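You operate a simulated robot arm through the tools that you are given. There is no shell and no other tool. Be economical: measure what you need, move in short steps, check, and stop when the job is done.

You are at the controls of a simulated robot arm. One attempt, no reset.

JOB
Switch the heater on and warm tube 57 at 56C for one hold.
Fine: it is in the purple rack; lid down; leave it inside.

It is judged by the outcome, as a careful person would: the job done as asked, and still so three seconds after it is handed in. It fails if anything else is knocked over, pushed out of place, dropped, spilled or broken. A push-on lid holds only when it is set on centred and level and pressed home; a screw cap is set on level and turned clockwise until tight.

ROBOT AND FRAMES
A 6-joint arm with a fingered hand on a trunk, on a base that drives. Base frame: it is fixed to the floor where the robot stands at the start and does not move with it; the origin is under the middle of the robot, x ahead of it, y to its left, z up. Lengths are in m, angles in degrees, forces in N, time in s.
With the tool pointing down near the work surface it reaches from about 0.48 to 0.94 m from the robot's upright axis, wherever it stands. Its first joint turns from -166.0 to 166.0 degrees. Places, roughly: front hole of the right heater block [0.8, -0.3, 0.9]; heater knob [0.7, -0.2, 0.9]; heater lid [1, -0.2, 1.1]; heater switch [0.7, -0.3, 0.9]. Payload 5 kg.
The tool frame sits at the grasp point between the pads (the TCP): z along the fingers, y along the line on which they close. The tips reach 0.043 m beyond it. The gripper opens to 0.144 m. The gripper's body begins 0.05 m behind the TCP. The gripper is a hand of 5 fingers: y runs from the thumb to the fingers, the wrist lies at [-0.021, -0.133, -0.233] in the tool frame, and closing takes about 1.5 s.
Orientation is told as [roll, pitch, yaw] about the base's x, y, z axes, in that order, counted from this pose: with the fingers straight down and the wrist toward the robot, the tool's x, y and z point along [0, 1, 0], [1, 0, 0] and [0, 0, -1] of the base frame.

CONTROLS
- The arm moves only by the tool servo_tool. Its argument "series" is one flat list of numbers, 7 for each row, row after row: the shift along the base's x, y, z in mm, then the turn, a rotation vector about the base's x, y, z in degrees, then the gripper command, from -1 (fully open) to 1 (shut), values between in proportion. In form: [dx, dy, dz, ax, ay, az, fingers, dx, dy, dz, ax, ay, az, fingers, ...]. A call has 1 to 12 rows; each row is the pose to reach, as a shift and turn from the pose commanded when the call began. Each row takes 0.2 s and may step no farther than 0.05 m and 8.6 degrees from the row before; otherwise, or with a gripper value out of range, the whole call is refused. Where a pose cannot be reached the arm comes as near as it can. A force on the tool above 90 N (or 10 N above the force at the start of the call, whichever is more), or a blocked arm, ends the call early, and 0.2 s more pass. Each finger travels about 0.072 m/s and halts on what it meets, pressing with about 22 N; the grip force reading is that of the motor and also rises with nothing between the fingers. The clock runs only during rows and for 0.2 s after the last one: add rows that repeat a pose to give the fingers time. It gives the time, the measured TCP pose, the force on the tool (base axes), the opening and the grip force at its end, in the units of the frame above (readings bear some noise), with the torque about the TCP (base axes, N m) and any sound that the robot's microphone picked up.
- Cameras (640 x 400 px; columns grow to the right, rows downward): "scene" is now at [0.0287, 0.1295, 1.6124]; the picture's right is [-0.05, -1.00, 0.00], its down [-0.58, 0.03, -0.81] and it looks along [0.81, -0.04, -0.58] (base axes); focal length 248 px, centre (320, 200). "wrist" rides on the gripper at [0.086, -0.109, -0.168] in the tool frame; the picture's right is [-0.80, 0.28, -0.53], its down [-0.54, -0.73, 0.42] and it looks along [-0.27, 0.63, 0.73] (tool axes); focal length 275 px, centre (320, 200). There is no depth. A picture from a camera that has moved, and an enlarged one, comes with that camera's place and axes in the base frame and with its lens. The place of the scene camera against the robot may be out by one fixed shift of up to 0.025 m in any direction.
- capture(camera): a new picture of that camera. The clock stands still meanwhile.
- lift_body(by): slides the trunk up (or, below 0, down) by that many m; the arm and the scene camera ride with it, the base frame stays. It gives what a move gives, with no picture.
- base_move(legs): drives the robot by 1 to 6 legs, each [ahead, left, turn to the left] in m, m and degrees, along the robot's own axes; the way and the turn of a leg run together, so that a leg with both is an arc; at most 1.5 m and 180 degrees a leg. The arm and the cameras ride along, it lands a little off, and it stops where it bumps. It gives what a move gives.
- grasp_type(shape): the hand has 5 fingers and takes this shape, open, in about a second: jaw (thumb against the fingers, like two jaws); tri (thumb and two fingers); tip (a fingertip pinch); poke (one finger out to press); point (the index stretched); flat (the hand flat); cup (the hand cupped); fist (a fist). The gripper value then closes the fingers along that shape, each until it touches; the sizes above hold for jaw. It gives what a move gives, with no picture.
- aim_head(pan, tilt): turns the head with the scene camera to pan (to the left, within 155 degrees either way) and tilt (down, from -29 to 69), counted from straight ahead of the robot. It gives what a move gives.
- inspect(camera, box): a new picture of the part [left, top, right, bottom] of that camera's present view, enlarged. The clock stands still meanwhile.
- sign_off(): hands the job in; it is judged then, once.

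Work in short steps. Places have to be worked out from the pictures, the camera data and where the tool is seen: move nearer, look again, correct. Check each grasp and each placing, and mend what went wrong. You have 120 turns and 78 pictures in all, those below and enlarged ones among them. Open the gripper and draw the arm clear of the work before you hand the job in, unless the task says otherwise; then end with one line.

The tools are called after "Emit:" as a command line: name --argument value ..., lists and objects as JSON in quotes. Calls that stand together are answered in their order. servo_tool: Moves the arm, as the interface text tells. Its arguments: {"type":"object","properties":{"series":{"type":"array"}},"required":["series"]} The other tools are called the same way: lift_body (by) slides the trunk up or down; grasp_type (shape) gives the hand a shape; base_move (legs) drives the base; aim_head (pan, tilt) turns the head that bears the scene camera; capture (camera) takes a picture; inspect (camera, box) takes an enlarged picture of a part of a camera's view; sign_off () hands the job in.

At the start:

```text
time_s: 0.0
eef_pos: [0.4123, -0.1935, 1.3336]
tcp_rot: [-0.1, 0.0, -0.1]
wrist_force: [0.2, -0.1, 0.4]
moment: [0.01, 0.0, 0.01]
finger_gap: 0.1433
gripper_force: 0.1
shape: jaw
trunk travel left (down, up): [-0.525, 0.065]
robot x, y, heading: [-0.0016, 0.0007, -0.0]
head pan, tilt: [-2.9, 35.6]
```

scene: 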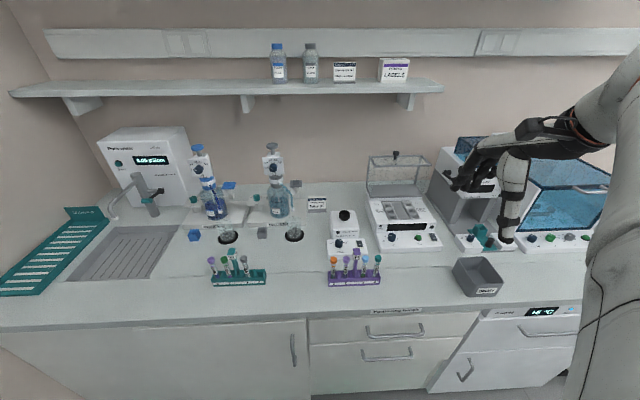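
wrist: 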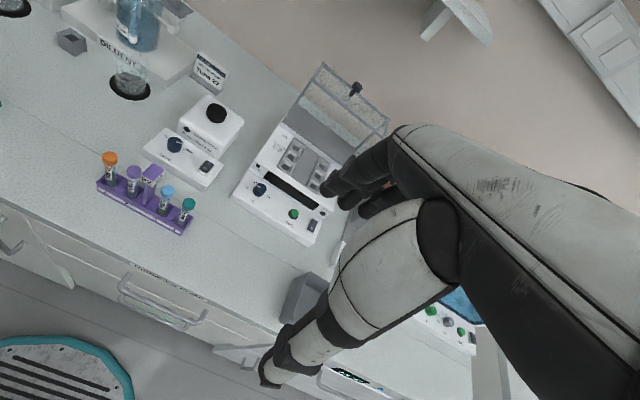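

Let me look closely at the rack and the heater.

Emit:
inspect --camera "scene" --box '[310, 240, 400, 296]'

Emit:
inspect --camera "scene" --box '[350, 145, 460, 265]'

Emit:
inspect --camera "wrist" --box '[90, 140, 210, 240]'

```text
7.11 times, centred on (355, 268) of scene
camera zoom: at [0.0287, 0.1295, 1.6124], right [-0.05, -1.0, 0.0], down [-0.58, 0.03, -0.81], along [0.81, -0.04, -0.58], focal length 1760 px, centre (71, -284)
```

zoom: 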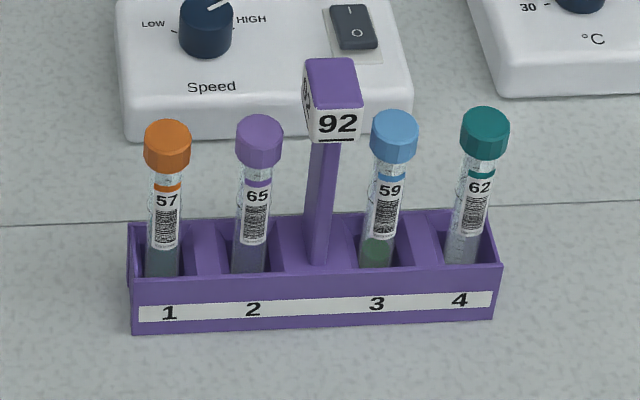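

```text
3.33 times, centred on (405, 205) of scene
camera zoom: at [0.0287, 0.1295, 1.6124], right [-0.05, -1.0, 0.0], down [-0.58, 0.03, -0.81], along [0.81, -0.04, -0.58], focal length 825 px, centre (37, 183)
```

zoom: 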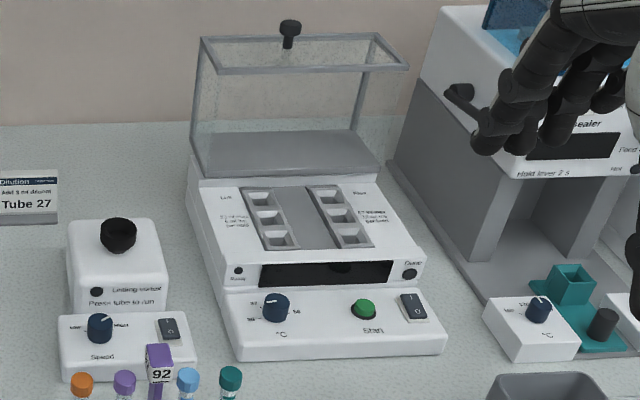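

```text
4.00 times, centred on (150, 190) of wrist
camera zoom: at [0.3036, -0.1084, 1.5], right [0.28, -0.8, 0.54], down [-0.73, -0.54, -0.42], along [0.63, -0.27, -0.73], focal length 1101 px, centre (1000, 240)
```

zoom: 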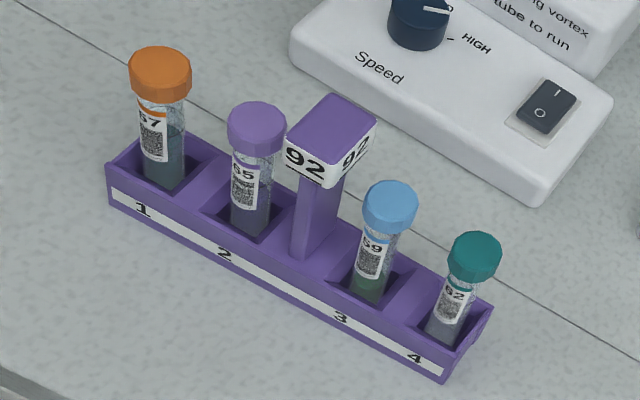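

I need the labels on the heater to choose the hole.

Emit:
inspect --camera "scene" --box '[410, 198, 450, 223]'

Emit:
inspect --camera "scene" --box '[410, 222, 490, 256]'

Emit:
inspect --camera "wrist" --box '[230, 110, 350, 240]'

Emit:
inspect --camera "scene" --box '[410, 218, 450, 253]'

```text
16.00 times, centred on (430, 210) of scene
camera zoom: at [0.0287, 0.1295, 1.6124], right [-0.05, -1.0, 0.0], down [-0.58, 0.03, -0.81], along [0.81, -0.04, -0.58], focal length 3961 px, centre (-1440, 32)
```

zoom: 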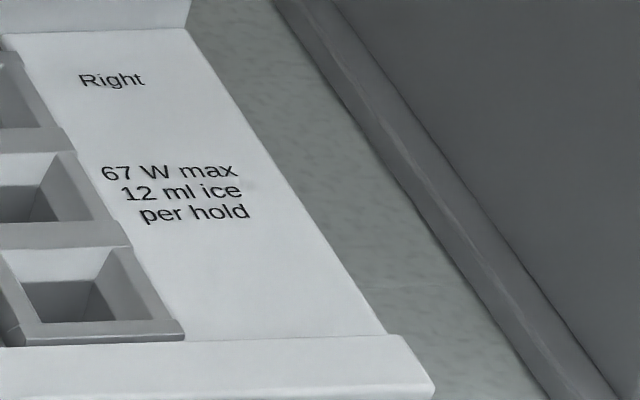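

```text
8.00 times, centred on (450, 239) of scene
camera zoom: at [0.0287, 0.1295, 1.6124], right [-0.05, -1.0, 0.0], down [-0.58, 0.03, -0.81], along [0.81, -0.04, -0.58], focal length 1981 px, centre (-720, -112)
```

zoom: 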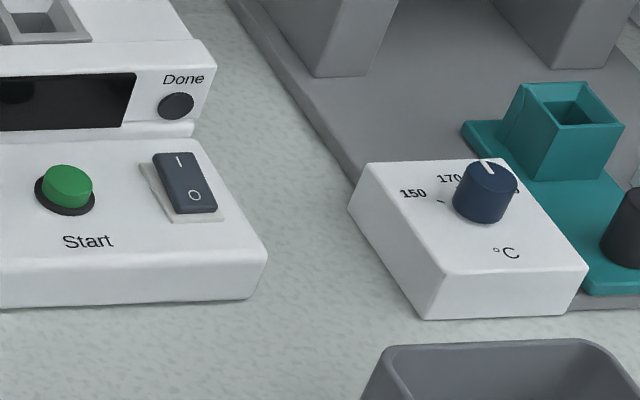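

```text
3.08 times, centred on (290, 175) of wrist
camera zoom: at [0.3036, -0.1084, 1.5], right [0.28, -0.8, 0.54], down [-0.73, -0.54, -0.42], along [0.63, -0.27, -0.73], focal length 847 px, centre (412, 277)
```

zoom: 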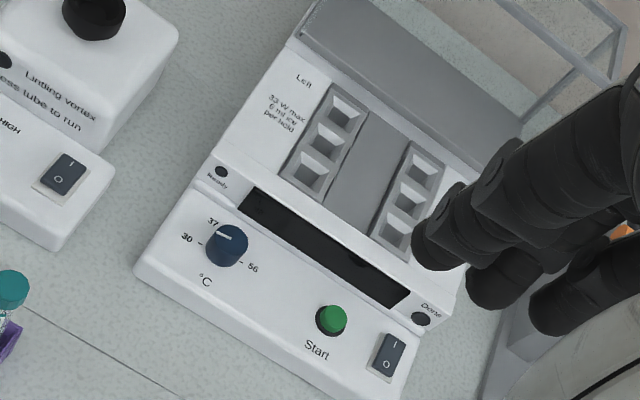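

```text
11.43 times, centred on (430, 236) of scene
camera zoom: at [0.0287, 0.1295, 1.6124], right [-0.05, -1.0, 0.0], down [-0.58, 0.03, -0.81], along [0.81, -0.04, -0.58], focal length 2829 px, centre (-937, -206)
```

zoom: 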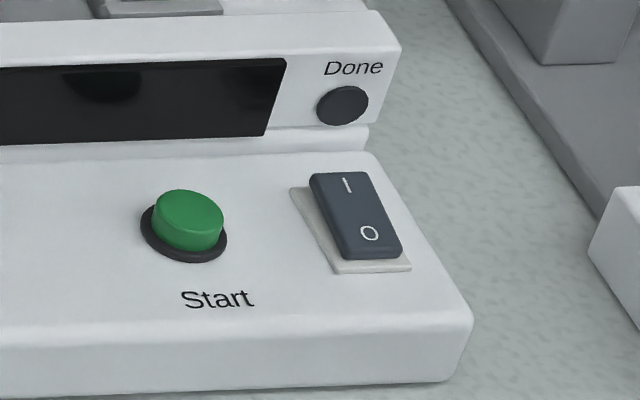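

Left block is 33 W, right block 67 W; heater is off (dark display), knob near 37. I take the poke shape and approach above the switch.

Emit:
grasp_type --shape "poke"

Emit:
servo_tool --series '[40, -20, -40, 0, 0, 0, -1, 80, -40, -75, 0, 0, 0, -1, 120, -60, -110, 0, 0, 0, -1, 160, -80, -140, 0, 0, 0, -1, 200, -100, -160, 0, 0, 0, -1, 230, -120, -180, 0, 0, 0, -1, 250, -125, -200, 0, 0, 0, -1]'

Emit:
capture --camera "wrist"

Emit:
capture --camera "scene"

```text
time_s: 0.9
eef_pos: [0.4118, -0.1929, 1.3345]
tcp_rot: [0.0, 0.0, -0.1]
wrist_force: [0.0, 0.4, -0.4]
moment: [0.02, 0.04, 0.0]
finger_gap: 0.0001
gripper_force: 0.2
shape: poke
trunk travel left (down, up): [-0.525, 0.065]
robot x, y, heading: [-0.0032, 0.0018, -0.1]
head pan, tilt: [-2.9, 35.6]
```

```text
refused: row 1 steps farther than a row can; nothing moved
```

```text
68 pictures are left
camera wrist: at [0.3035, -0.1084, 1.5], right [0.28, -0.8, 0.54], down [-0.73, -0.54, -0.42], along [0.63, -0.27, -0.73], focal length 275 px, centre (320, 200)
```

wrist: 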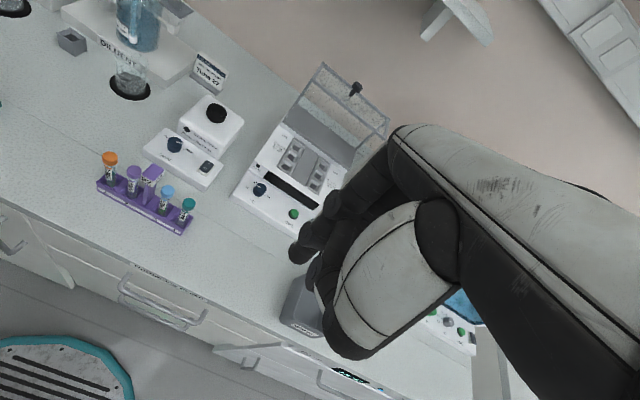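

```text
67 pictures are left
camera scene: at [0.0287, 0.1295, 1.6124], right [-0.05, -1.0, 0.0], down [-0.58, 0.03, -0.81], along [0.81, -0.04, -0.58], focal length 248 px, centre (320, 200)
```

scene: 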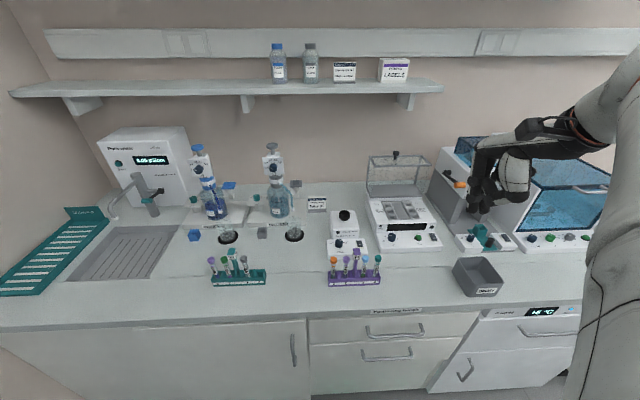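

The index tip appears near TCP+0.043 along z. Moving in shorter steps.

Emit:
servo_tool --series '[30, -15, -25, 0, 0, 0, -1, 60, -30, -50, 0, 0, 0, -1, 90, -45, -75, 0, 0, 0, -1, 120, -60, -100, 0, 0, 0, -1, 150, -75, -125, 0, 0, 0, -1, 180, -90, -150, 0, 0, 0, -1, 210, -105, -175, 0, 0, 0, -1, 240, -115, -200, 0, 0, 0, -1, 260, -120, -230, 0, 0, 0, -1]'

Emit:
capture --camera "wrist"

Emit:
inspect --camera "scene" --box '[350, 145, 500, 265]'

```text
time_s: 2.9
eef_pos: [0.6713, -0.3139, 1.1029]
tcp_rot: [-0.1, -0.1, -0.1]
wrist_force: [0.1, -1.2, 0.0]
moment: [0.0, 0.01, -0.01]
finger_gap: 0.0
gripper_force: 0.1
shape: poke
trunk travel left (down, up): [-0.525, 0.065]
robot x, y, heading: [0.0005, -0.002, -0.0]
head pan, tilt: [-2.9, 35.6]
```

```text
66 pictures are left
camera wrist: at [0.5633, -0.2291, 1.2687], right [0.28, -0.8, 0.54], down [-0.73, -0.54, -0.42], along [0.63, -0.27, -0.73], focal length 275 px, centre (320, 200)
```

wrist: 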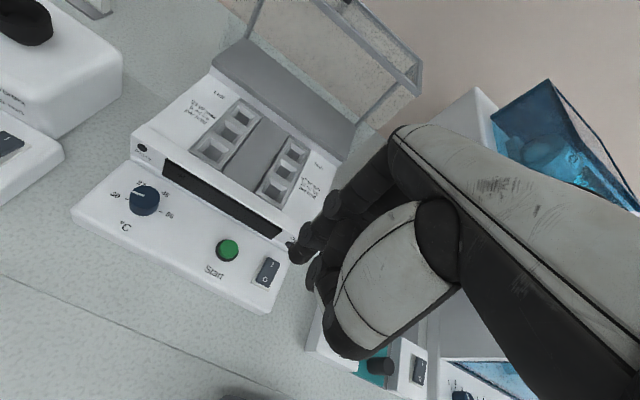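

```text
3.33 times, centred on (425, 205) of scene
camera zoom: at [0.0294, 0.1291, 1.6124], right [-0.05, -1.0, 0.0], down [-0.58, 0.03, -0.81], along [0.81, -0.04, -0.58], focal length 825 px, centre (-30, 183)
```

zoom: 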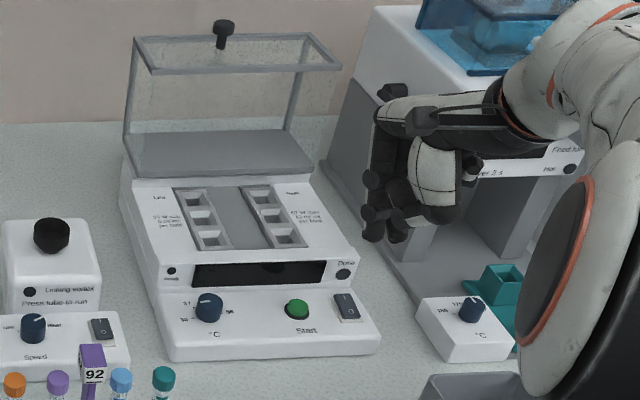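

Zooming for an accurate measurement.

Emit:
inspect --camera "wrist" --box '[200, 220, 328, 300]'

Emit:
inspect --camera "wrist" --box '[100, 160, 228, 240]'

```text
5.00 times, centred on (264, 260) of wrist
camera zoom: at [0.5633, -0.2291, 1.2687], right [0.28, -0.8, 0.54], down [-0.73, -0.54, -0.42], along [0.63, -0.27, -0.73], focal length 1376 px, centre (600, -100)
```

zoom: 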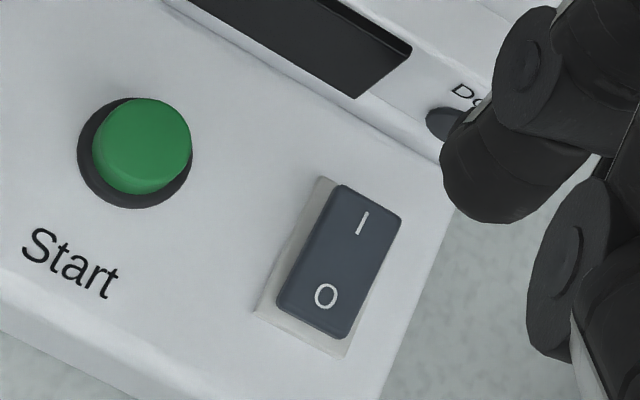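

```text
5.00 times, centred on (164, 200) of wrist
camera zoom: at [0.5633, -0.2291, 1.2687], right [0.28, -0.8, 0.54], down [-0.73, -0.54, -0.42], along [0.63, -0.27, -0.73], focal length 1376 px, centre (1100, 200)
```

zoom: 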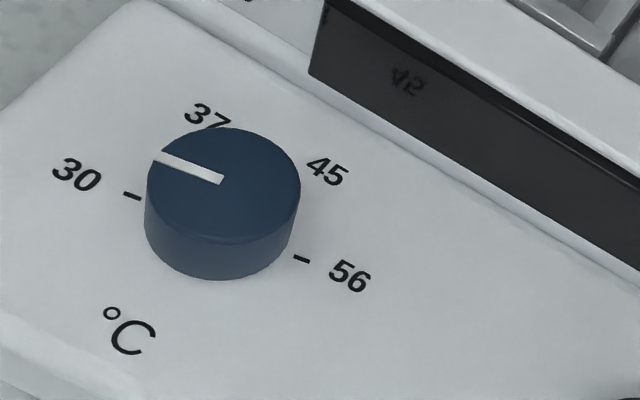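

Knob points at 30 (30→37→45→56 clockwise, half a turn). Switch "I" end is near (0.708, -0.318, 0.946). I lower the fingertip to just above it.

Emit:
servo_tool --series '[18, -4, -35, 0, 0, 0, -1, 37, -8, -70, 0, 0, 0, -1, 37, -8, -80, 0, 0, 0, -1]'

Emit:
inspect --camera "wrist" --box '[220, 200, 380, 300]'

Emit:
inspect --camera "scene" --box '[390, 190, 470, 260]'

```text
time_s: 3.7
eef_pos: [0.7081, -0.3233, 1.0248]
tcp_rot: [-0.1, -0.1, -0.1]
wrist_force: [0.5, 0.0, 0.1]
moment: [0.01, -0.01, 0.01]
finger_gap: 0.0
gripper_force: 0.0
shape: poke
trunk travel left (down, up): [-0.525, 0.065]
robot x, y, heading: [0.0, -0.0022, -0.3]
head pan, tilt: [-2.9, 35.6]
```

```text
4.00 times, centred on (300, 250) of wrist
camera zoom: at [0.5991, -0.2376, 1.1898], right [0.28, -0.8, 0.54], down [-0.73, -0.54, -0.42], along [0.63, -0.27, -0.73], focal length 1101 px, centre (400, 0)
```

zoom: 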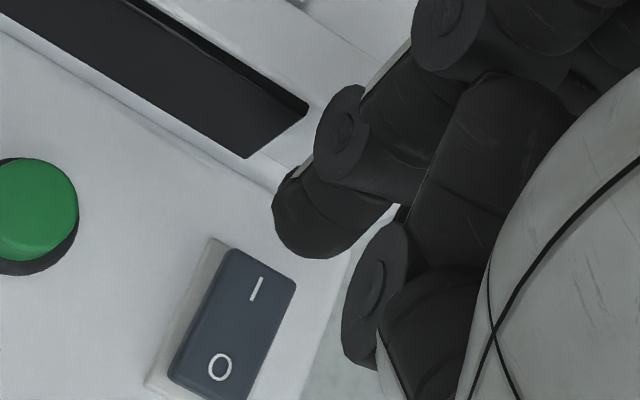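

```text
5.71 times, centred on (430, 225) of scene
camera zoom: at [0.0289, 0.1294, 1.6124], right [-0.05, -1.0, 0.0], down [-0.58, 0.03, -0.81], along [0.81, -0.04, -0.58], focal length 1415 px, centre (-309, 57)
```

zoom: 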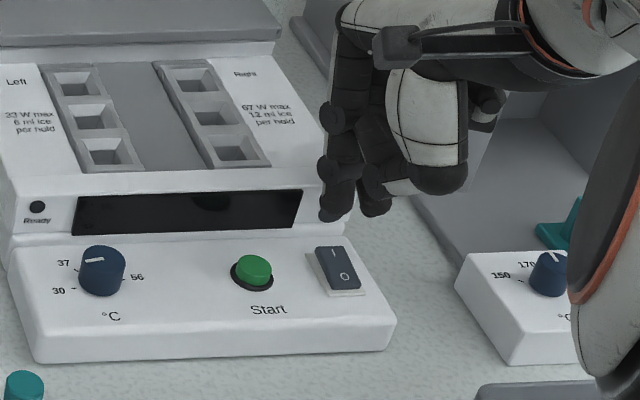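

Fingertip is over the "I" end; I press down gently.

Emit:
servo_tool --series '[0, 0, -15, 0, 0, 0, -1, 0, 0, -25, 0, 0, 0, -1, 0, 0, -30, 0, 0, 0, -1, 0, 0, -34, 0, 0, 0, -1]'

Emit:
inspect --camera "wrist" --box '[220, 200, 380, 300]'

```text
time_s: 4.7
eef_pos: [0.7081, -0.3217, 0.9911]
tcp_rot: [-0.1, -0.2, 0.0]
wrist_force: [-1.0, 1.3, 4.4]
moment: [-0.01, -0.09, 0.01]
finger_gap: 0.0
gripper_force: 0.0
shape: poke
trunk travel left (down, up): [-0.525, 0.065]
robot x, y, heading: [0.0006, -0.0007, -0.2]
head pan, tilt: [-2.9, 35.6]
```

```text
4.00 times, centred on (300, 250) of wrist
camera zoom: at [0.5989, -0.2369, 1.1564], right [0.28, -0.8, 0.54], down [-0.73, -0.54, -0.42], along [0.63, -0.27, -0.73], focal length 1101 px, centre (400, 0)
```

zoom: 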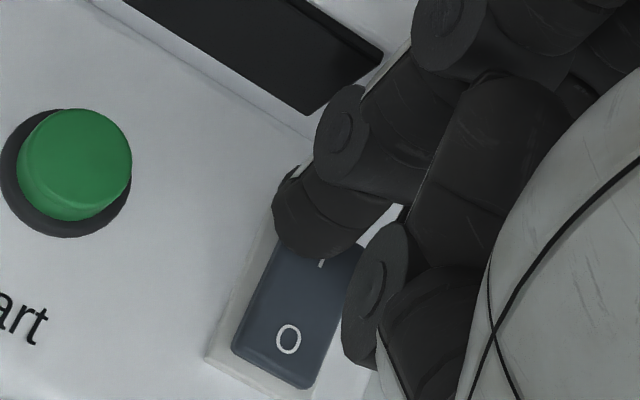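

Contact made (4.4 N); press a few mm further.

Emit:
servo_tool --series '[0, 0, -2, 0, 0, 0, -1, 0, 0, -4, 0, 0, 0, -1, 0, 0, -6, 0, 0, 0, -1, 0, 0, -8, 0, 0, 0, -1]'

Emit:
inspect --camera "wrist" --box '[160, 160, 400, 310]'

```text
time_s: 5.7
eef_pos: [0.7082, -0.321, 0.9862]
tcp_rot: [-0.3, -0.3, -0.2]
wrist_force: [-6.3, -1.3, 19.6]
moment: [-0.02, -0.42, -0.04]
finger_gap: 0.0002
gripper_force: 0.1
shape: poke
trunk travel left (down, up): [-0.525, 0.065]
robot x, y, heading: [0.0013, 0.0016, 0.0]
head pan, tilt: [-2.9, 35.6]
```

```text
2.67 times, centred on (280, 235) of wrist
camera zoom: at [0.5991, -0.2359, 1.1507], right [0.28, -0.8, 0.54], down [-0.72, -0.54, -0.43], along [0.63, -0.27, -0.73], focal length 734 px, centre (427, 107)
```

zoom: 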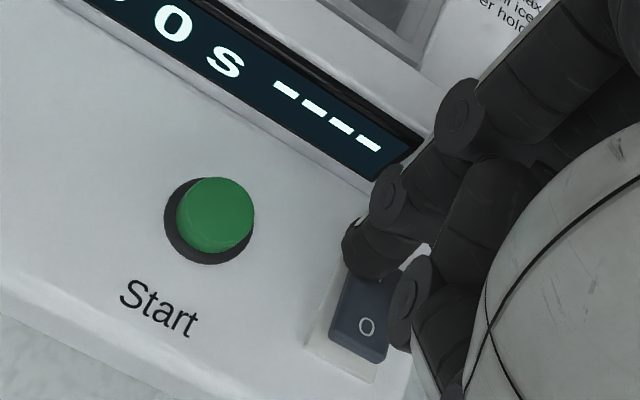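

Heater is on (display lit). Raise, move above the knob, and take the tri shape.

Emit:
servo_tool --series '[0, 0, 40, 0, 0, 0, -1, 0, 0, 80, 0, 0, 0, -1, 0, 40, 105, 0, 0, 0, -1, -4, 85, 105, 0, 0, 0, -1, -8, 130, 105, 0, 0, 0, -1, -10, 164, 105, 0, 0, 0, -1]'

Emit:
grasp_type --shape "tri"

Emit:
capture --camera "wrist"

Emit:
inspect --camera "scene" --box '[350, 160, 460, 260]'

```text
time_s: 7.1
eef_pos: [0.6988, -0.1596, 1.0867]
tcp_rot: [-0.2, -0.1, 0.0]
wrist_force: [-0.2, 0.1, 0.1]
moment: [0.0, -0.01, -0.01]
finger_gap: 0.0
gripper_force: 0.0
shape: poke
trunk travel left (down, up): [-0.525, 0.065]
robot x, y, heading: [-0.0005, -0.0008, 0.1]
head pan, tilt: [-2.9, 35.6]
```

```text
time_s: 8.0
eef_pos: [0.6982, -0.1603, 1.0855]
tcp_rot: [-0.1, 0.0, -0.1]
wrist_force: [-0.3, -0.2, 0.0]
moment: [0.02, 0.02, 0.03]
finger_gap: 0.1436
gripper_force: 0.1
shape: tri
trunk travel left (down, up): [-0.525, 0.065]
robot x, y, heading: [0.0021, 0.0031, 0.1]
head pan, tilt: [-2.9, 35.6]
```

```text
58 pictures are left
camera wrist: at [0.5902, -0.0746, 1.2517], right [0.28, -0.8, 0.54], down [-0.73, -0.54, -0.42], along [0.63, -0.27, -0.73], focal length 275 px, centre (320, 200)
```

wrist: 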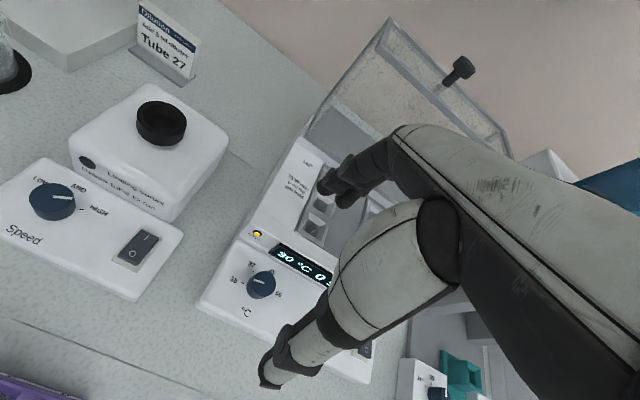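

```text
4.00 times, centred on (405, 210) of scene
camera zoom: at [0.0288, 0.1295, 1.6124], right [-0.05, -1.0, 0.0], down [-0.58, 0.03, -0.81], along [0.81, -0.04, -0.58], focal length 990 px, centre (-20, 160)
```

zoom: 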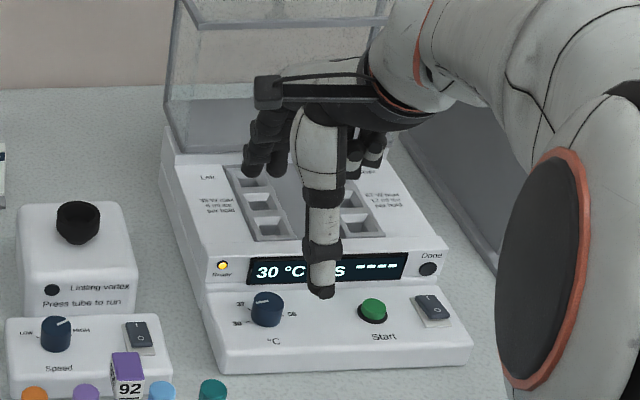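

Display reads 30 °C. Knob centre about (0.697, -0.156, top 0.954). I turn the hand +86° at height while closing partly, to have half a turn of travel.

Emit:
servo_tool --series '[0, 0, 0, 0, 0, 8.5, -0.6, 0, 0, 0, 0, 0, 17, -0.3, 0, 0, 0, 0, 0, 25.5, 0, 0, 0, 0, 0, 0, 34, 0.1, 0, 0, 0, 0, 0, 42.5, 0.1, 0, 0, 0, 0, 0, 51, 0.1, 0, 0, 0, 0, 0, 59.5, 0.1, 0, 0, 0, 0, 0, 68, 0.1, 0, 0, 0, 0, 0, 76.5, 0.1, 0, 0, 0, 0, 0, 85, 0.1]'

Emit:
capture --camera "wrist"

Emit:
inspect --camera "scene" --box '[350, 160, 460, 260]'

```text
time_s: 10.2
eef_pos: [0.6997, -0.1585, 1.0863]
tcp_rot: [-0.1, 0.0, 85.0]
wrist_force: [-0.1, -0.3, -0.3]
moment: [0.0, 0.02, -0.01]
finger_gap: 0.0651
gripper_force: 0.1
shape: tri
trunk travel left (down, up): [-0.525, 0.065]
robot x, y, heading: [-0.001, 0.0023, 0.1]
head pan, tilt: [-2.9, 35.6]
```

```text
56 pictures are left
camera wrist: at [0.6041, -0.2603, 1.2525], right [0.82, 0.21, 0.54], down [0.48, -0.77, -0.42], along [0.32, 0.6, -0.73], focal length 275 px, centre (320, 200)
```

wrist: 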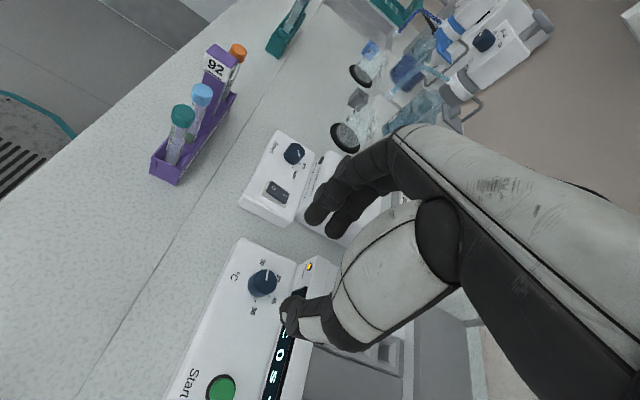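

```text
4.00 times, centred on (405, 210) of scene
camera zoom: at [0.0292, 0.1293, 1.6124], right [-0.05, -1.0, 0.0], down [-0.58, 0.03, -0.81], along [0.81, -0.04, -0.58], focal length 990 px, centre (-20, 160)
```

zoom: 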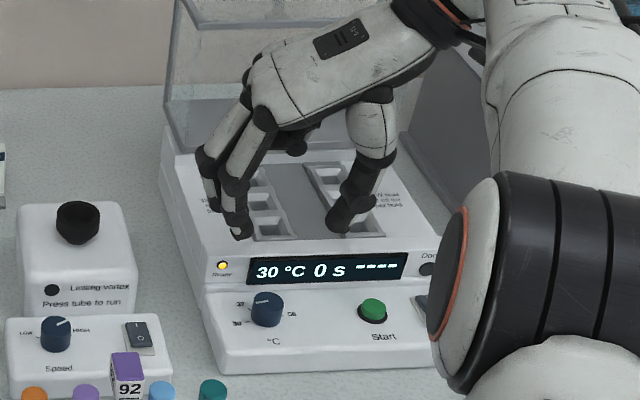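

Reachable, and the fingers straddle the knob well. Descending around the knob (tips to about z 0.945), without closing.

Emit:
servo_tool --series '[-2, 1, -30, 0, 0, 0, 0.1, -3, 2, -60, 0, 0, 0, 0.1, -3, 2, -80, 0, 0, 0, 0.1]'

Emit:
capture --camera "wrist"

Emit:
inspect --camera "scene" --box '[360, 200, 440, 260]'

```text
time_s: 11.0
eef_pos: [0.6967, -0.156, 1.0047]
tcp_rot: [0.0, 0.1, 84.9]
wrist_force: [0.0, -1.1, 1.3]
moment: [0.0, -0.01, 0.02]
finger_gap: 0.0653
gripper_force: 0.0
shape: tri
trunk travel left (down, up): [-0.525, 0.065]
robot x, y, heading: [0.0001, -0.0035, -0.3]
head pan, tilt: [-2.9, 35.6]
```

```text
54 pictures are left
camera wrist: at [0.6022, -0.2577, 1.1721], right [0.82, 0.21, 0.53], down [0.48, -0.77, -0.42], along [0.32, 0.6, -0.73], focal length 275 px, centre (320, 200)
```

wrist: 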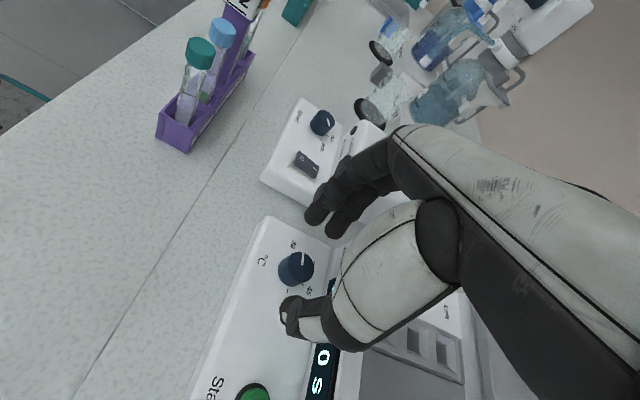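

```text
6.67 times, centred on (400, 230) of scene
camera zoom: at [0.029, 0.1294, 1.6124], right [-0.05, -1.0, 0.0], down [-0.58, 0.03, -0.81], along [0.81, -0.04, -0.58], focal length 1650 px, centre (-213, 0)
```

zoom: 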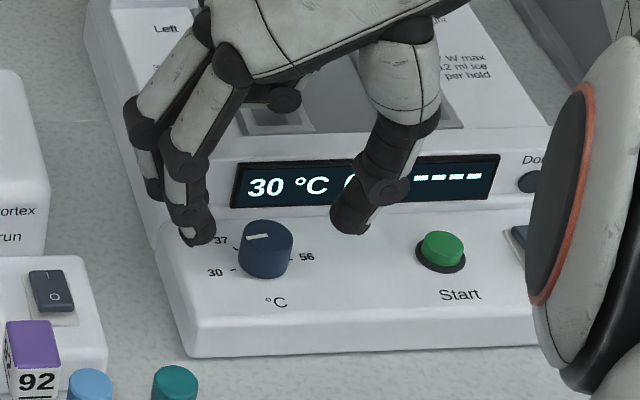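

Straddling correctly; lower 16 mm and close.

Emit:
servo_tool --series '[0, 0, -8, 0, 0, 0, 0.1, 0, 0, -16, 0, 0, 0, 0.1, 0, 0, -16, 0, 0, 0, 0.4, 0, 0, -16, 0, 0, 0, 0.6, 0, 0, -16, 0, 0, 0, 0.8, 0, 0, -16, 0, 0, 0, 0.8, 0, 0, -16, 0, 0, 0, 0.8]'

Emit:
inspect --camera "scene" --box '[360, 200, 440, 260]'

```text
time_s: 12.6
eef_pos: [0.697, -0.1564, 0.9913]
tcp_rot: [0.0, 0.0, 84.7]
wrist_force: [-1.9, -4.2, 0.0]
moment: [-0.2, 0.03, -0.04]
finger_gap: 0.0163
gripper_force: 22.3
shape: tri
trunk travel left (down, up): [-0.525, 0.065]
robot x, y, heading: [-0.003, 0.0004, -0.1]
head pan, tilt: [-2.9, 35.6]
```

```text
6.67 times, centred on (400, 230) of scene
camera zoom: at [0.0287, 0.1288, 1.6124], right [-0.05, -1.0, 0.0], down [-0.58, 0.03, -0.81], along [0.81, -0.04, -0.58], focal length 1650 px, centre (-213, 0)
```

zoom: 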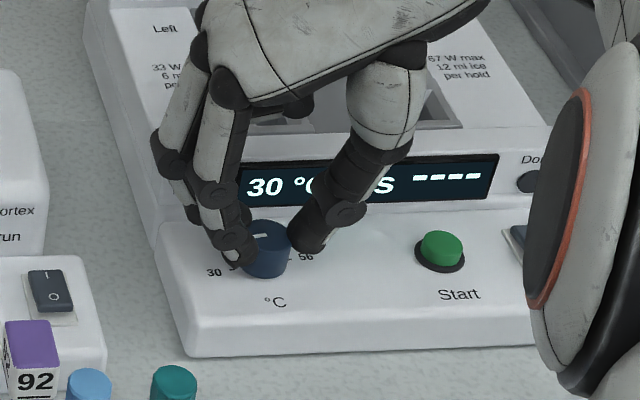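

Gripped. Turning clockwise 90° first, then look.

Emit:
servo_tool --series '[0, 0, 0, 0, 0, -8, 0.8, 0, 0, 0, 0, 0, -16, 0.8, 0, 0, 0, 0, 0, -24, 0.8, 0, 0, 0, 0, 0, -32, 0.8, 0, 0, 0, 0, 0, -40, 0.8, 0, 0, 0, 0, 0, -48, 0.8, 0, 0, 0, 0, 0, -56, 0.8, 0, 0, 0, 0, 0, -64, 0.8, 0, 0, 0, 0, 0, -72, 0.8, 0, 0, 0, 0, 0, -80, 0.8, 0, 0, 0, 0, 0, -88, 0.8]'

Emit:
inspect --camera "scene" --box '[360, 200, 440, 260]'

```text
time_s: 15.0
eef_pos: [0.6982, -0.1626, 0.998]
tcp_rot: [-0.4, -0.9, -3.6]
wrist_force: [8.1, 1.9, 41.6]
moment: [0.37, -0.69, -0.04]
finger_gap: 0.0156
gripper_force: 22.2
shape: tri
trunk travel left (down, up): [-0.525, 0.065]
robot x, y, heading: [-0.0013, -0.0021, -0.4]
head pan, tilt: [-2.9, 35.6]
```

```text
6.67 times, centred on (400, 230) of scene
camera zoom: at [0.0268, 0.1285, 1.6126], right [-0.05, -1.0, 0.0], down [-0.58, 0.03, -0.81], along [0.81, -0.04, -0.58], focal length 1650 px, centre (-213, 0)
```

zoom: 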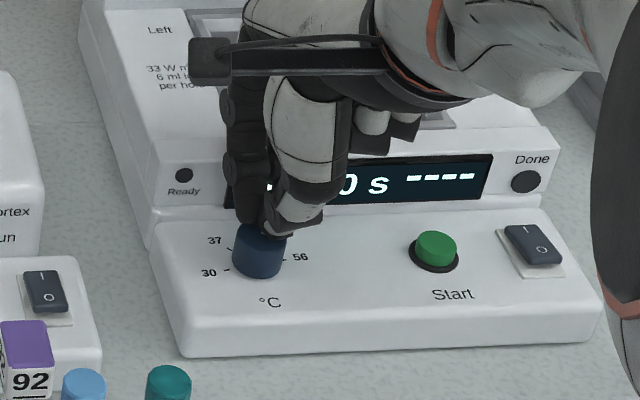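

There's 41 N of upward push, so something rests on the panel. I open and lift to look.

Emit:
servo_tool --series '[0, 0, 9, 0, 0, 0, 0.6, 0, 0, 10, 0, 0, 0, 0.3, 0, 0, 14, 0, 0, 0, 0.1, 0, 0, 40, 0, 0, 0, 0.1, 0, 0, 80, 0, 0, 0, 0.1]'

Emit:
inspect --camera "scene" --box '[350, 160, 470, 260]'

Emit:
capture --camera "wrist"

```text
time_s: 16.2
eef_pos: [0.6967, -0.1547, 1.0713]
tcp_rot: [0.0, 0.0, -3.0]
wrist_force: [-0.2, 0.0, -0.8]
moment: [0.03, 0.01, 0.04]
finger_gap: 0.0643
gripper_force: 0.0
shape: tri
trunk travel left (down, up): [-0.525, 0.065]
robot x, y, heading: [-0.0017, -0.0006, 0.0]
head pan, tilt: [-2.9, 35.6]
```

```text
4.00 times, centred on (410, 210) of scene
camera zoom: at [0.029, 0.1295, 1.6122], right [-0.05, -1.0, 0.0], down [-0.58, 0.03, -0.81], along [0.81, -0.04, -0.58], focal length 990 px, centre (-40, 160)
```

zoom: 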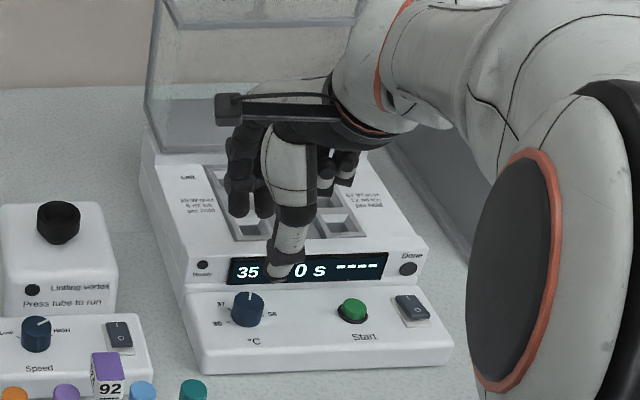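

```text
49 pictures are left
camera wrist: at [0.5931, -0.0649, 1.2362], right [0.24, -0.81, 0.53], down [-0.75, -0.5, -0.42], along [0.61, -0.3, -0.73], focal length 275 px, centre (320, 200)
```

wrist: 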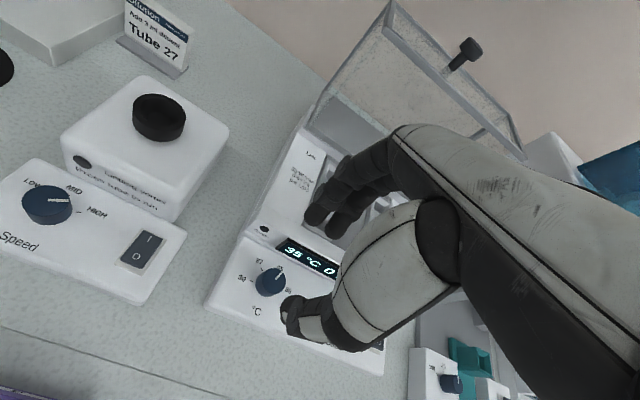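

Knob has turned with the hand; measure its angle.

Emit:
inspect --camera "wrist" --box '[216, 220, 344, 300]'

```text
5.00 times, centred on (280, 260) of wrist
camera zoom: at [0.5931, -0.0649, 1.2362], right [0.24, -0.81, 0.53], down [-0.75, -0.5, -0.42], along [0.61, -0.3, -0.73], focal length 1376 px, centre (520, -100)
```

zoom: 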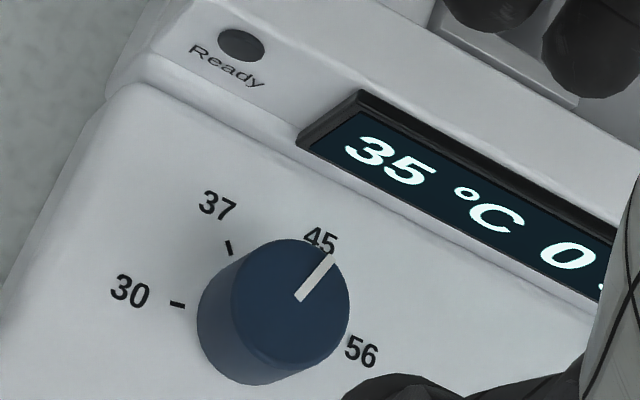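

Pointer is near 45; about 70° more is needed. I rotate the hand back to +110° at height for a second grip clear of the panel.

Emit:
servo_tool --series '[0, 0, 0, 0, 0, 8.5, 0.1, 0, 0, 0, 0, 0, 17, 0.1, 0, 0, 0, 0, 0, 25.5, 0.1, 0, 0, 0, 0, 0, 34, 0.1, 0, 0, 0, 0, 0, 42.5, 0.1, 0, 0, 0, 0, 0, 51, 0.1, 0, 0, 0, 0, 0, 59.5, 0.1, 0, 0, 0, 0, 0, 68, 0.1, 0, 0, 0, 0, 0, 76.5, 0.1, 0, 0, 0, 0, 0, 85, 0.1, 0, 0, 0, 0, 0, 93.5, 0.1, 0, 0, 0, 0, 0, 102, 0.1]'

Emit:
servo_tool --series '[0, 0, -30, 0, 0, 6, 0.1, 0, 0, -60, 0, 0, 6, 0.1, 0, -1, -76, 0, 0, 6, 0.1, 0, -1, -76, 0, 0, 6, 0.4, 0, -1, -76, 0, 0, 6, 0.6, 0, -1, -76, 0, 0, 6, 0.8, 0, -1, -76, 0, 0, 6, 0.8]'

Emit:
inspect --camera "scene" --box '[360, 200, 440, 260]'

```text
time_s: 18.8
eef_pos: [0.696, -0.1562, 1.0703]
tcp_rot: [-0.1, 0.0, 99.0]
wrist_force: [-0.1, 0.8, 0.1]
moment: [0.02, -0.04, -0.01]
finger_gap: 0.0643
gripper_force: 0.0
shape: tri
trunk travel left (down, up): [-0.525, 0.065]
robot x, y, heading: [-0.0012, -0.0, -0.1]
head pan, tilt: [-2.9, 35.6]
```

```text
time_s: 20.4
eef_pos: [0.6947, -0.156, 0.9952]
tcp_rot: [-0.2, 0.3, 104.5]
wrist_force: [-0.5, -5.2, 4.8]
moment: [-0.22, -0.03, -0.06]
finger_gap: 0.0133
gripper_force: 22.3
shape: tri
out of reach, approached as far as the arm can: row 1, 2
trunk travel left (down, up): [-0.525, 0.065]
robot x, y, heading: [-0.0011, 0.0023, 0.1]
head pan, tilt: [-2.9, 35.6]
```

```text
6.67 times, centred on (400, 230) of scene
camera zoom: at [0.0286, 0.129, 1.6125], right [-0.05, -1.0, 0.0], down [-0.58, 0.03, -0.81], along [0.81, -0.04, -0.58], focal length 1650 px, centre (-213, 0)
```

zoom: 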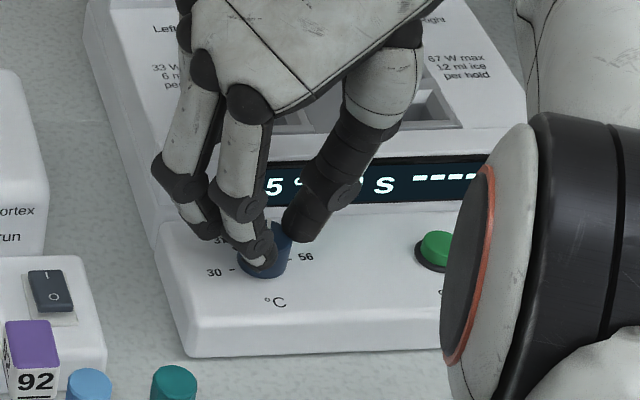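

Gripped; turn clockwise 68°.

Emit:
servo_tool --series '[0, 0, 0, 0, 0, -8.5, 0.8, 0, 0, 0, 0, 0, -17, 0.8, 0, 0, 0, 0, 0, -25.5, 0.8, 0, 0, 0, 0, 0, -34, 0.8, 0, 0, 0, 0, 0, -42.5, 0.8, 0, 0, 0, 0, 0, -51, 0.8, 0, 0, 0, 0, 0, -59.5, 0.8, 0, 0, 0, 0, 0, -68, 0.8]'

Emit:
servo_tool --series '[0, 0, 0, 0, 0, 0, 0.6, 0, 0, 0, 0, 0, 0, 0.3, 0, 0, 4, 0, 0, 0, 0.1, 0, 0, 40, 0, 0, 0, 0.1, 0, 0, 85, 0, 0, 0, 0.1]'

Emit:
inspect --camera "scene" --box '[360, 200, 440, 260]'

Emit:
inspect --camera "wrist" --box '[216, 200, 376, 300]'

```text
time_s: 22.2
eef_pos: [0.6953, -0.1547, 0.9975]
tcp_rot: [-0.2, -0.1, 36.9]
wrist_force: [-4.0, 10.0, 23.9]
moment: [0.39, -1.06, 0.94]
finger_gap: 0.0121
gripper_force: 22.2
shape: tri
trunk travel left (down, up): [-0.525, 0.065]
robot x, y, heading: [0.0003, -0.0013, -0.1]
head pan, tilt: [-2.9, 35.6]
```

```text
time_s: 23.4
eef_pos: [0.6961, -0.1562, 1.0806]
tcp_rot: [0.0, 0.0, 37.0]
wrist_force: [0.3, -0.4, -0.4]
moment: [0.0, 0.02, 0.0]
finger_gap: 0.0649
gripper_force: 0.0
shape: tri
trunk travel left (down, up): [-0.525, 0.065]
robot x, y, heading: [-0.0004, 0.0035, -0.1]
head pan, tilt: [-2.9, 35.6]
```

```text
6.67 times, centred on (400, 230) of scene
camera zoom: at [0.0289, 0.1297, 1.6122], right [-0.05, -1.0, 0.0], down [-0.58, 0.03, -0.81], along [0.81, -0.04, -0.58], focal length 1650 px, centre (-213, 0)
```

zoom: 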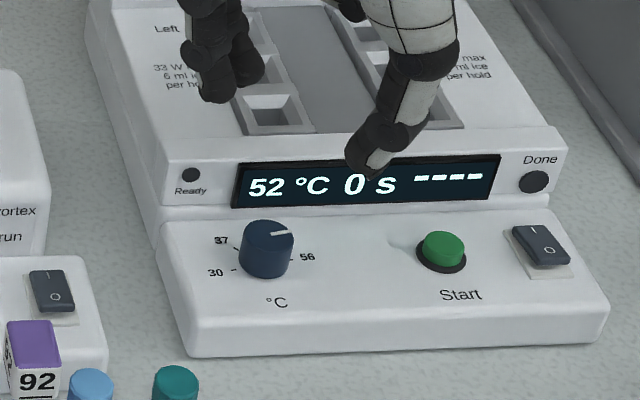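

```text
4.00 times, centred on (296, 250) of wrist
camera zoom: at [0.5572, -0.1532, 1.2467], right [0.71, -0.46, 0.53], down [-0.25, -0.87, -0.42], along [0.66, 0.16, -0.73], focal length 1101 px, centre (416, 0)
```

zoom: 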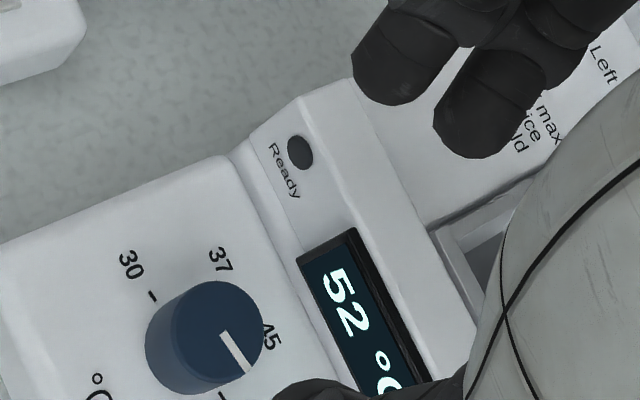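

Knob now at 56 (heater is yawed about 8°, pointer matches the tick), heating at 52 °C. Now move over tube 57, returning the hand to yaw 0.

Emit:
servo_tool --series '[0, 0, 40, 0, 0, -5, 0.1, -15, 20, 75, 0, 0, -10, 0.1, -40, 50, 95, 0, 0, -15, 0.0, -65, 85, 105, 0, 0, -20, -0.1, -90, 120, 110, 0, 0, -25, -0.2, -115, 155, 110, 0, 0, -30, -0.3, -145, 190, 110, 0, 0, -34, -0.3, -170, 215, 110, 0, 0, -37, -0.3]'

Emit:
capture --camera "wrist"

Emit:
inspect --camera "scene" --box '[290, 200, 410, 290]'

```text
time_s: 25.2
eef_pos: [0.5256, 0.0591, 1.1922]
tcp_rot: [-0.2, -0.1, 0.0]
wrist_force: [-0.1, 0.2, -0.3]
moment: [0.05, -0.02, -0.02]
finger_gap: 0.0935
gripper_force: 0.0
shape: tri
trunk travel left (down, up): [-0.525, 0.065]
robot x, y, heading: [-0.002, 0.0004, 0.1]
head pan, tilt: [-2.9, 35.6]
```

```text
44 pictures are left
camera wrist: at [0.4173, 0.1443, 1.358], right [0.28, -0.8, 0.54], down [-0.73, -0.54, -0.42], along [0.63, -0.27, -0.73], focal length 275 px, centre (320, 200)
```

wrist: 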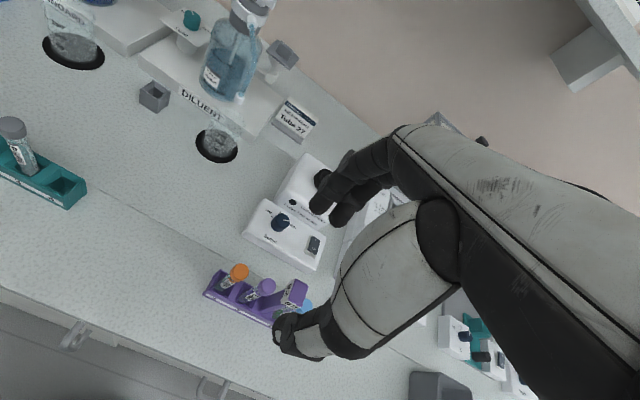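

```text
4.44 times, centred on (350, 245) of scene
camera zoom: at [0.0283, 0.1296, 1.6124], right [-0.05, -1.0, 0.0], down [-0.58, 0.03, -0.81], along [0.81, -0.04, -0.58], focal length 1100 px, centre (187, 0)
```

zoom: 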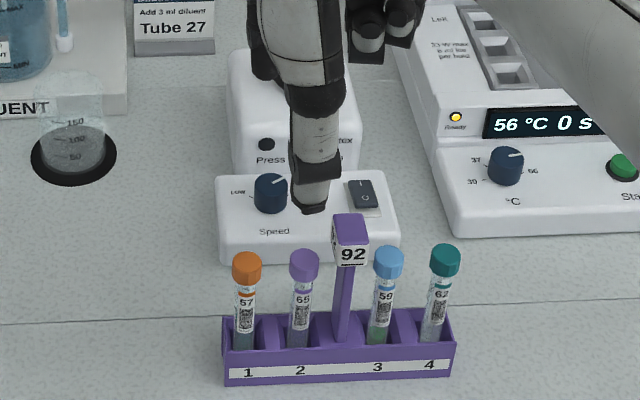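

Display shows 56 °C with Ready lit. Tube 57's cap is at about (0.541, 0.084, 1.011); the hand's extra fingers sit toward tool -x, so I take yaw 45° to stay clear of tube 65, and stop above.

Emit:
servo_tool --series '[3, 4, 0, 0, 0, 8, -0.1, 6, 8, 0, 0, 0, 16, 0.1, 9, 12, 0, 0, 0, 24, 0.15, 12, 16, -20, 0, 0, 32, 0.15, 15, 20, -50, 0, 0, 40, 0.15, 15.5, 25, -85, 0, 0, 45, 0.15, 15.5, 25, -105, 0, 0, 45, 0.15]'

Emit:
capture --camera "wrist"

Emit:
inspect --camera "scene" --box '[300, 220, 400, 290]'

```text
time_s: 26.8
eef_pos: [0.5398, 0.0839, 1.084]
tcp_rot: [0.0, 0.1, 45.0]
wrist_force: [0.2, -0.8, 0.5]
moment: [0.0, 0.0, 0.0]
finger_gap: 0.0615
gripper_force: 0.1
shape: tri
trunk travel left (down, up): [-0.525, 0.065]
robot x, y, heading: [0.0036, 0.0012, 0.2]
head pan, tilt: [-2.9, 35.6]
```

```text
42 pictures are left
camera wrist: at [0.4039, 0.0663, 1.251], right [0.76, -0.36, 0.54], down [-0.13, -0.9, -0.42], along [0.63, 0.25, -0.73], focal length 275 px, centre (320, 200)
```

wrist: 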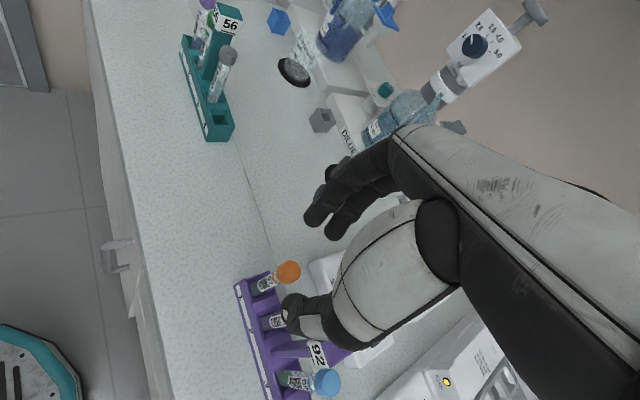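

```text
5.71 times, centred on (350, 255) of scene
camera zoom: at [0.029, 0.1295, 1.6124], right [-0.05, -1.0, 0.0], down [-0.58, 0.03, -0.81], along [0.81, -0.04, -0.58], focal length 1415 px, centre (149, -114)
```

zoom: 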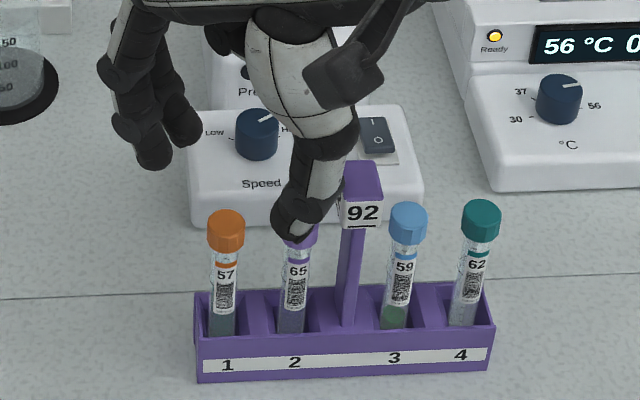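

Alignment checks out (cap at ~(0.540, 0.082)). Descend and close on the cap.

Emit:
servo_tool --series '[0.5, -0.5, -20, 0, 0, 0, 0.15, 0.5, -0.5, -40, 0, 0, 0, 0.15, 0.5, -0.5, -57, 0, 0, 0, 0.15, 0.5, -0.5, -57, 0, 0, 0, 0.35, 0.5, -0.5, -57, 0, 0, 0, 0.55, 0.5, -0.5, -57, 0, 0, 0, 0.75, 0.5, -0.5, -57, 0, 0, 0, 0.9, 0.5, -0.5, -57, 0, 0, 0, 0.9, 0.5, -0.5, -57, 0, 0, 0, 0.9]'

Emit:
inspect --camera "scene" --box '[300, 220, 400, 290]'

Emit:
inspect --camera "wrist" --box '[230, 200, 390, 300]'

```text
time_s: 28.8
eef_pos: [0.5443, 0.0819, 1.0289]
tcp_rot: [0.0, 0.0, 44.9]
wrist_force: [0.1, 0.1, -0.9]
moment: [0.06, 0.04, 0.01]
finger_gap: 0.0031
gripper_force: 21.9
shape: tri
trunk travel left (down, up): [-0.525, 0.065]
robot x, y, heading: [0.0015, 0.0017, -0.0]
head pan, tilt: [-2.9, 35.6]
```

```text
5.71 times, centred on (350, 255) of scene
camera zoom: at [0.0287, 0.1295, 1.6124], right [-0.05, -1.0, 0.0], down [-0.58, 0.03, -0.81], along [0.81, -0.04, -0.58], focal length 1415 px, centre (149, -114)
```

zoom: 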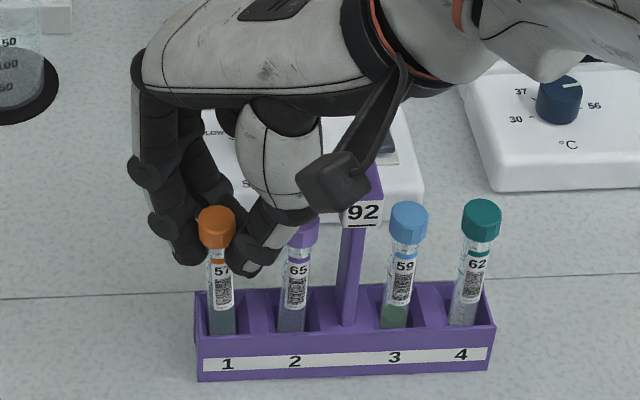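

```text
4.00 times, centred on (310, 250) of wrist
camera zoom: at [0.4046, 0.0654, 1.1951], right [0.76, -0.36, 0.53], down [-0.13, -0.9, -0.42], along [0.63, 0.25, -0.73], focal length 1101 px, centre (360, 0)
```

zoom: 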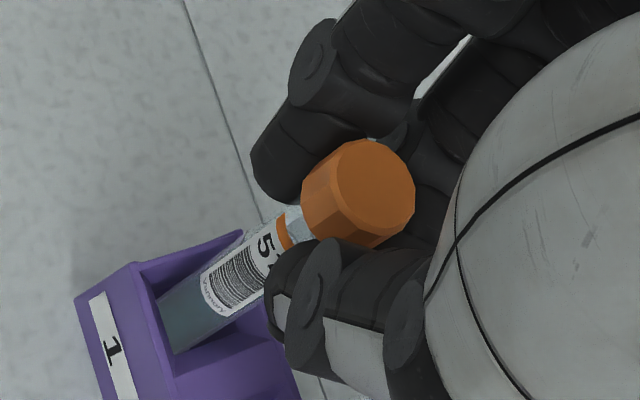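

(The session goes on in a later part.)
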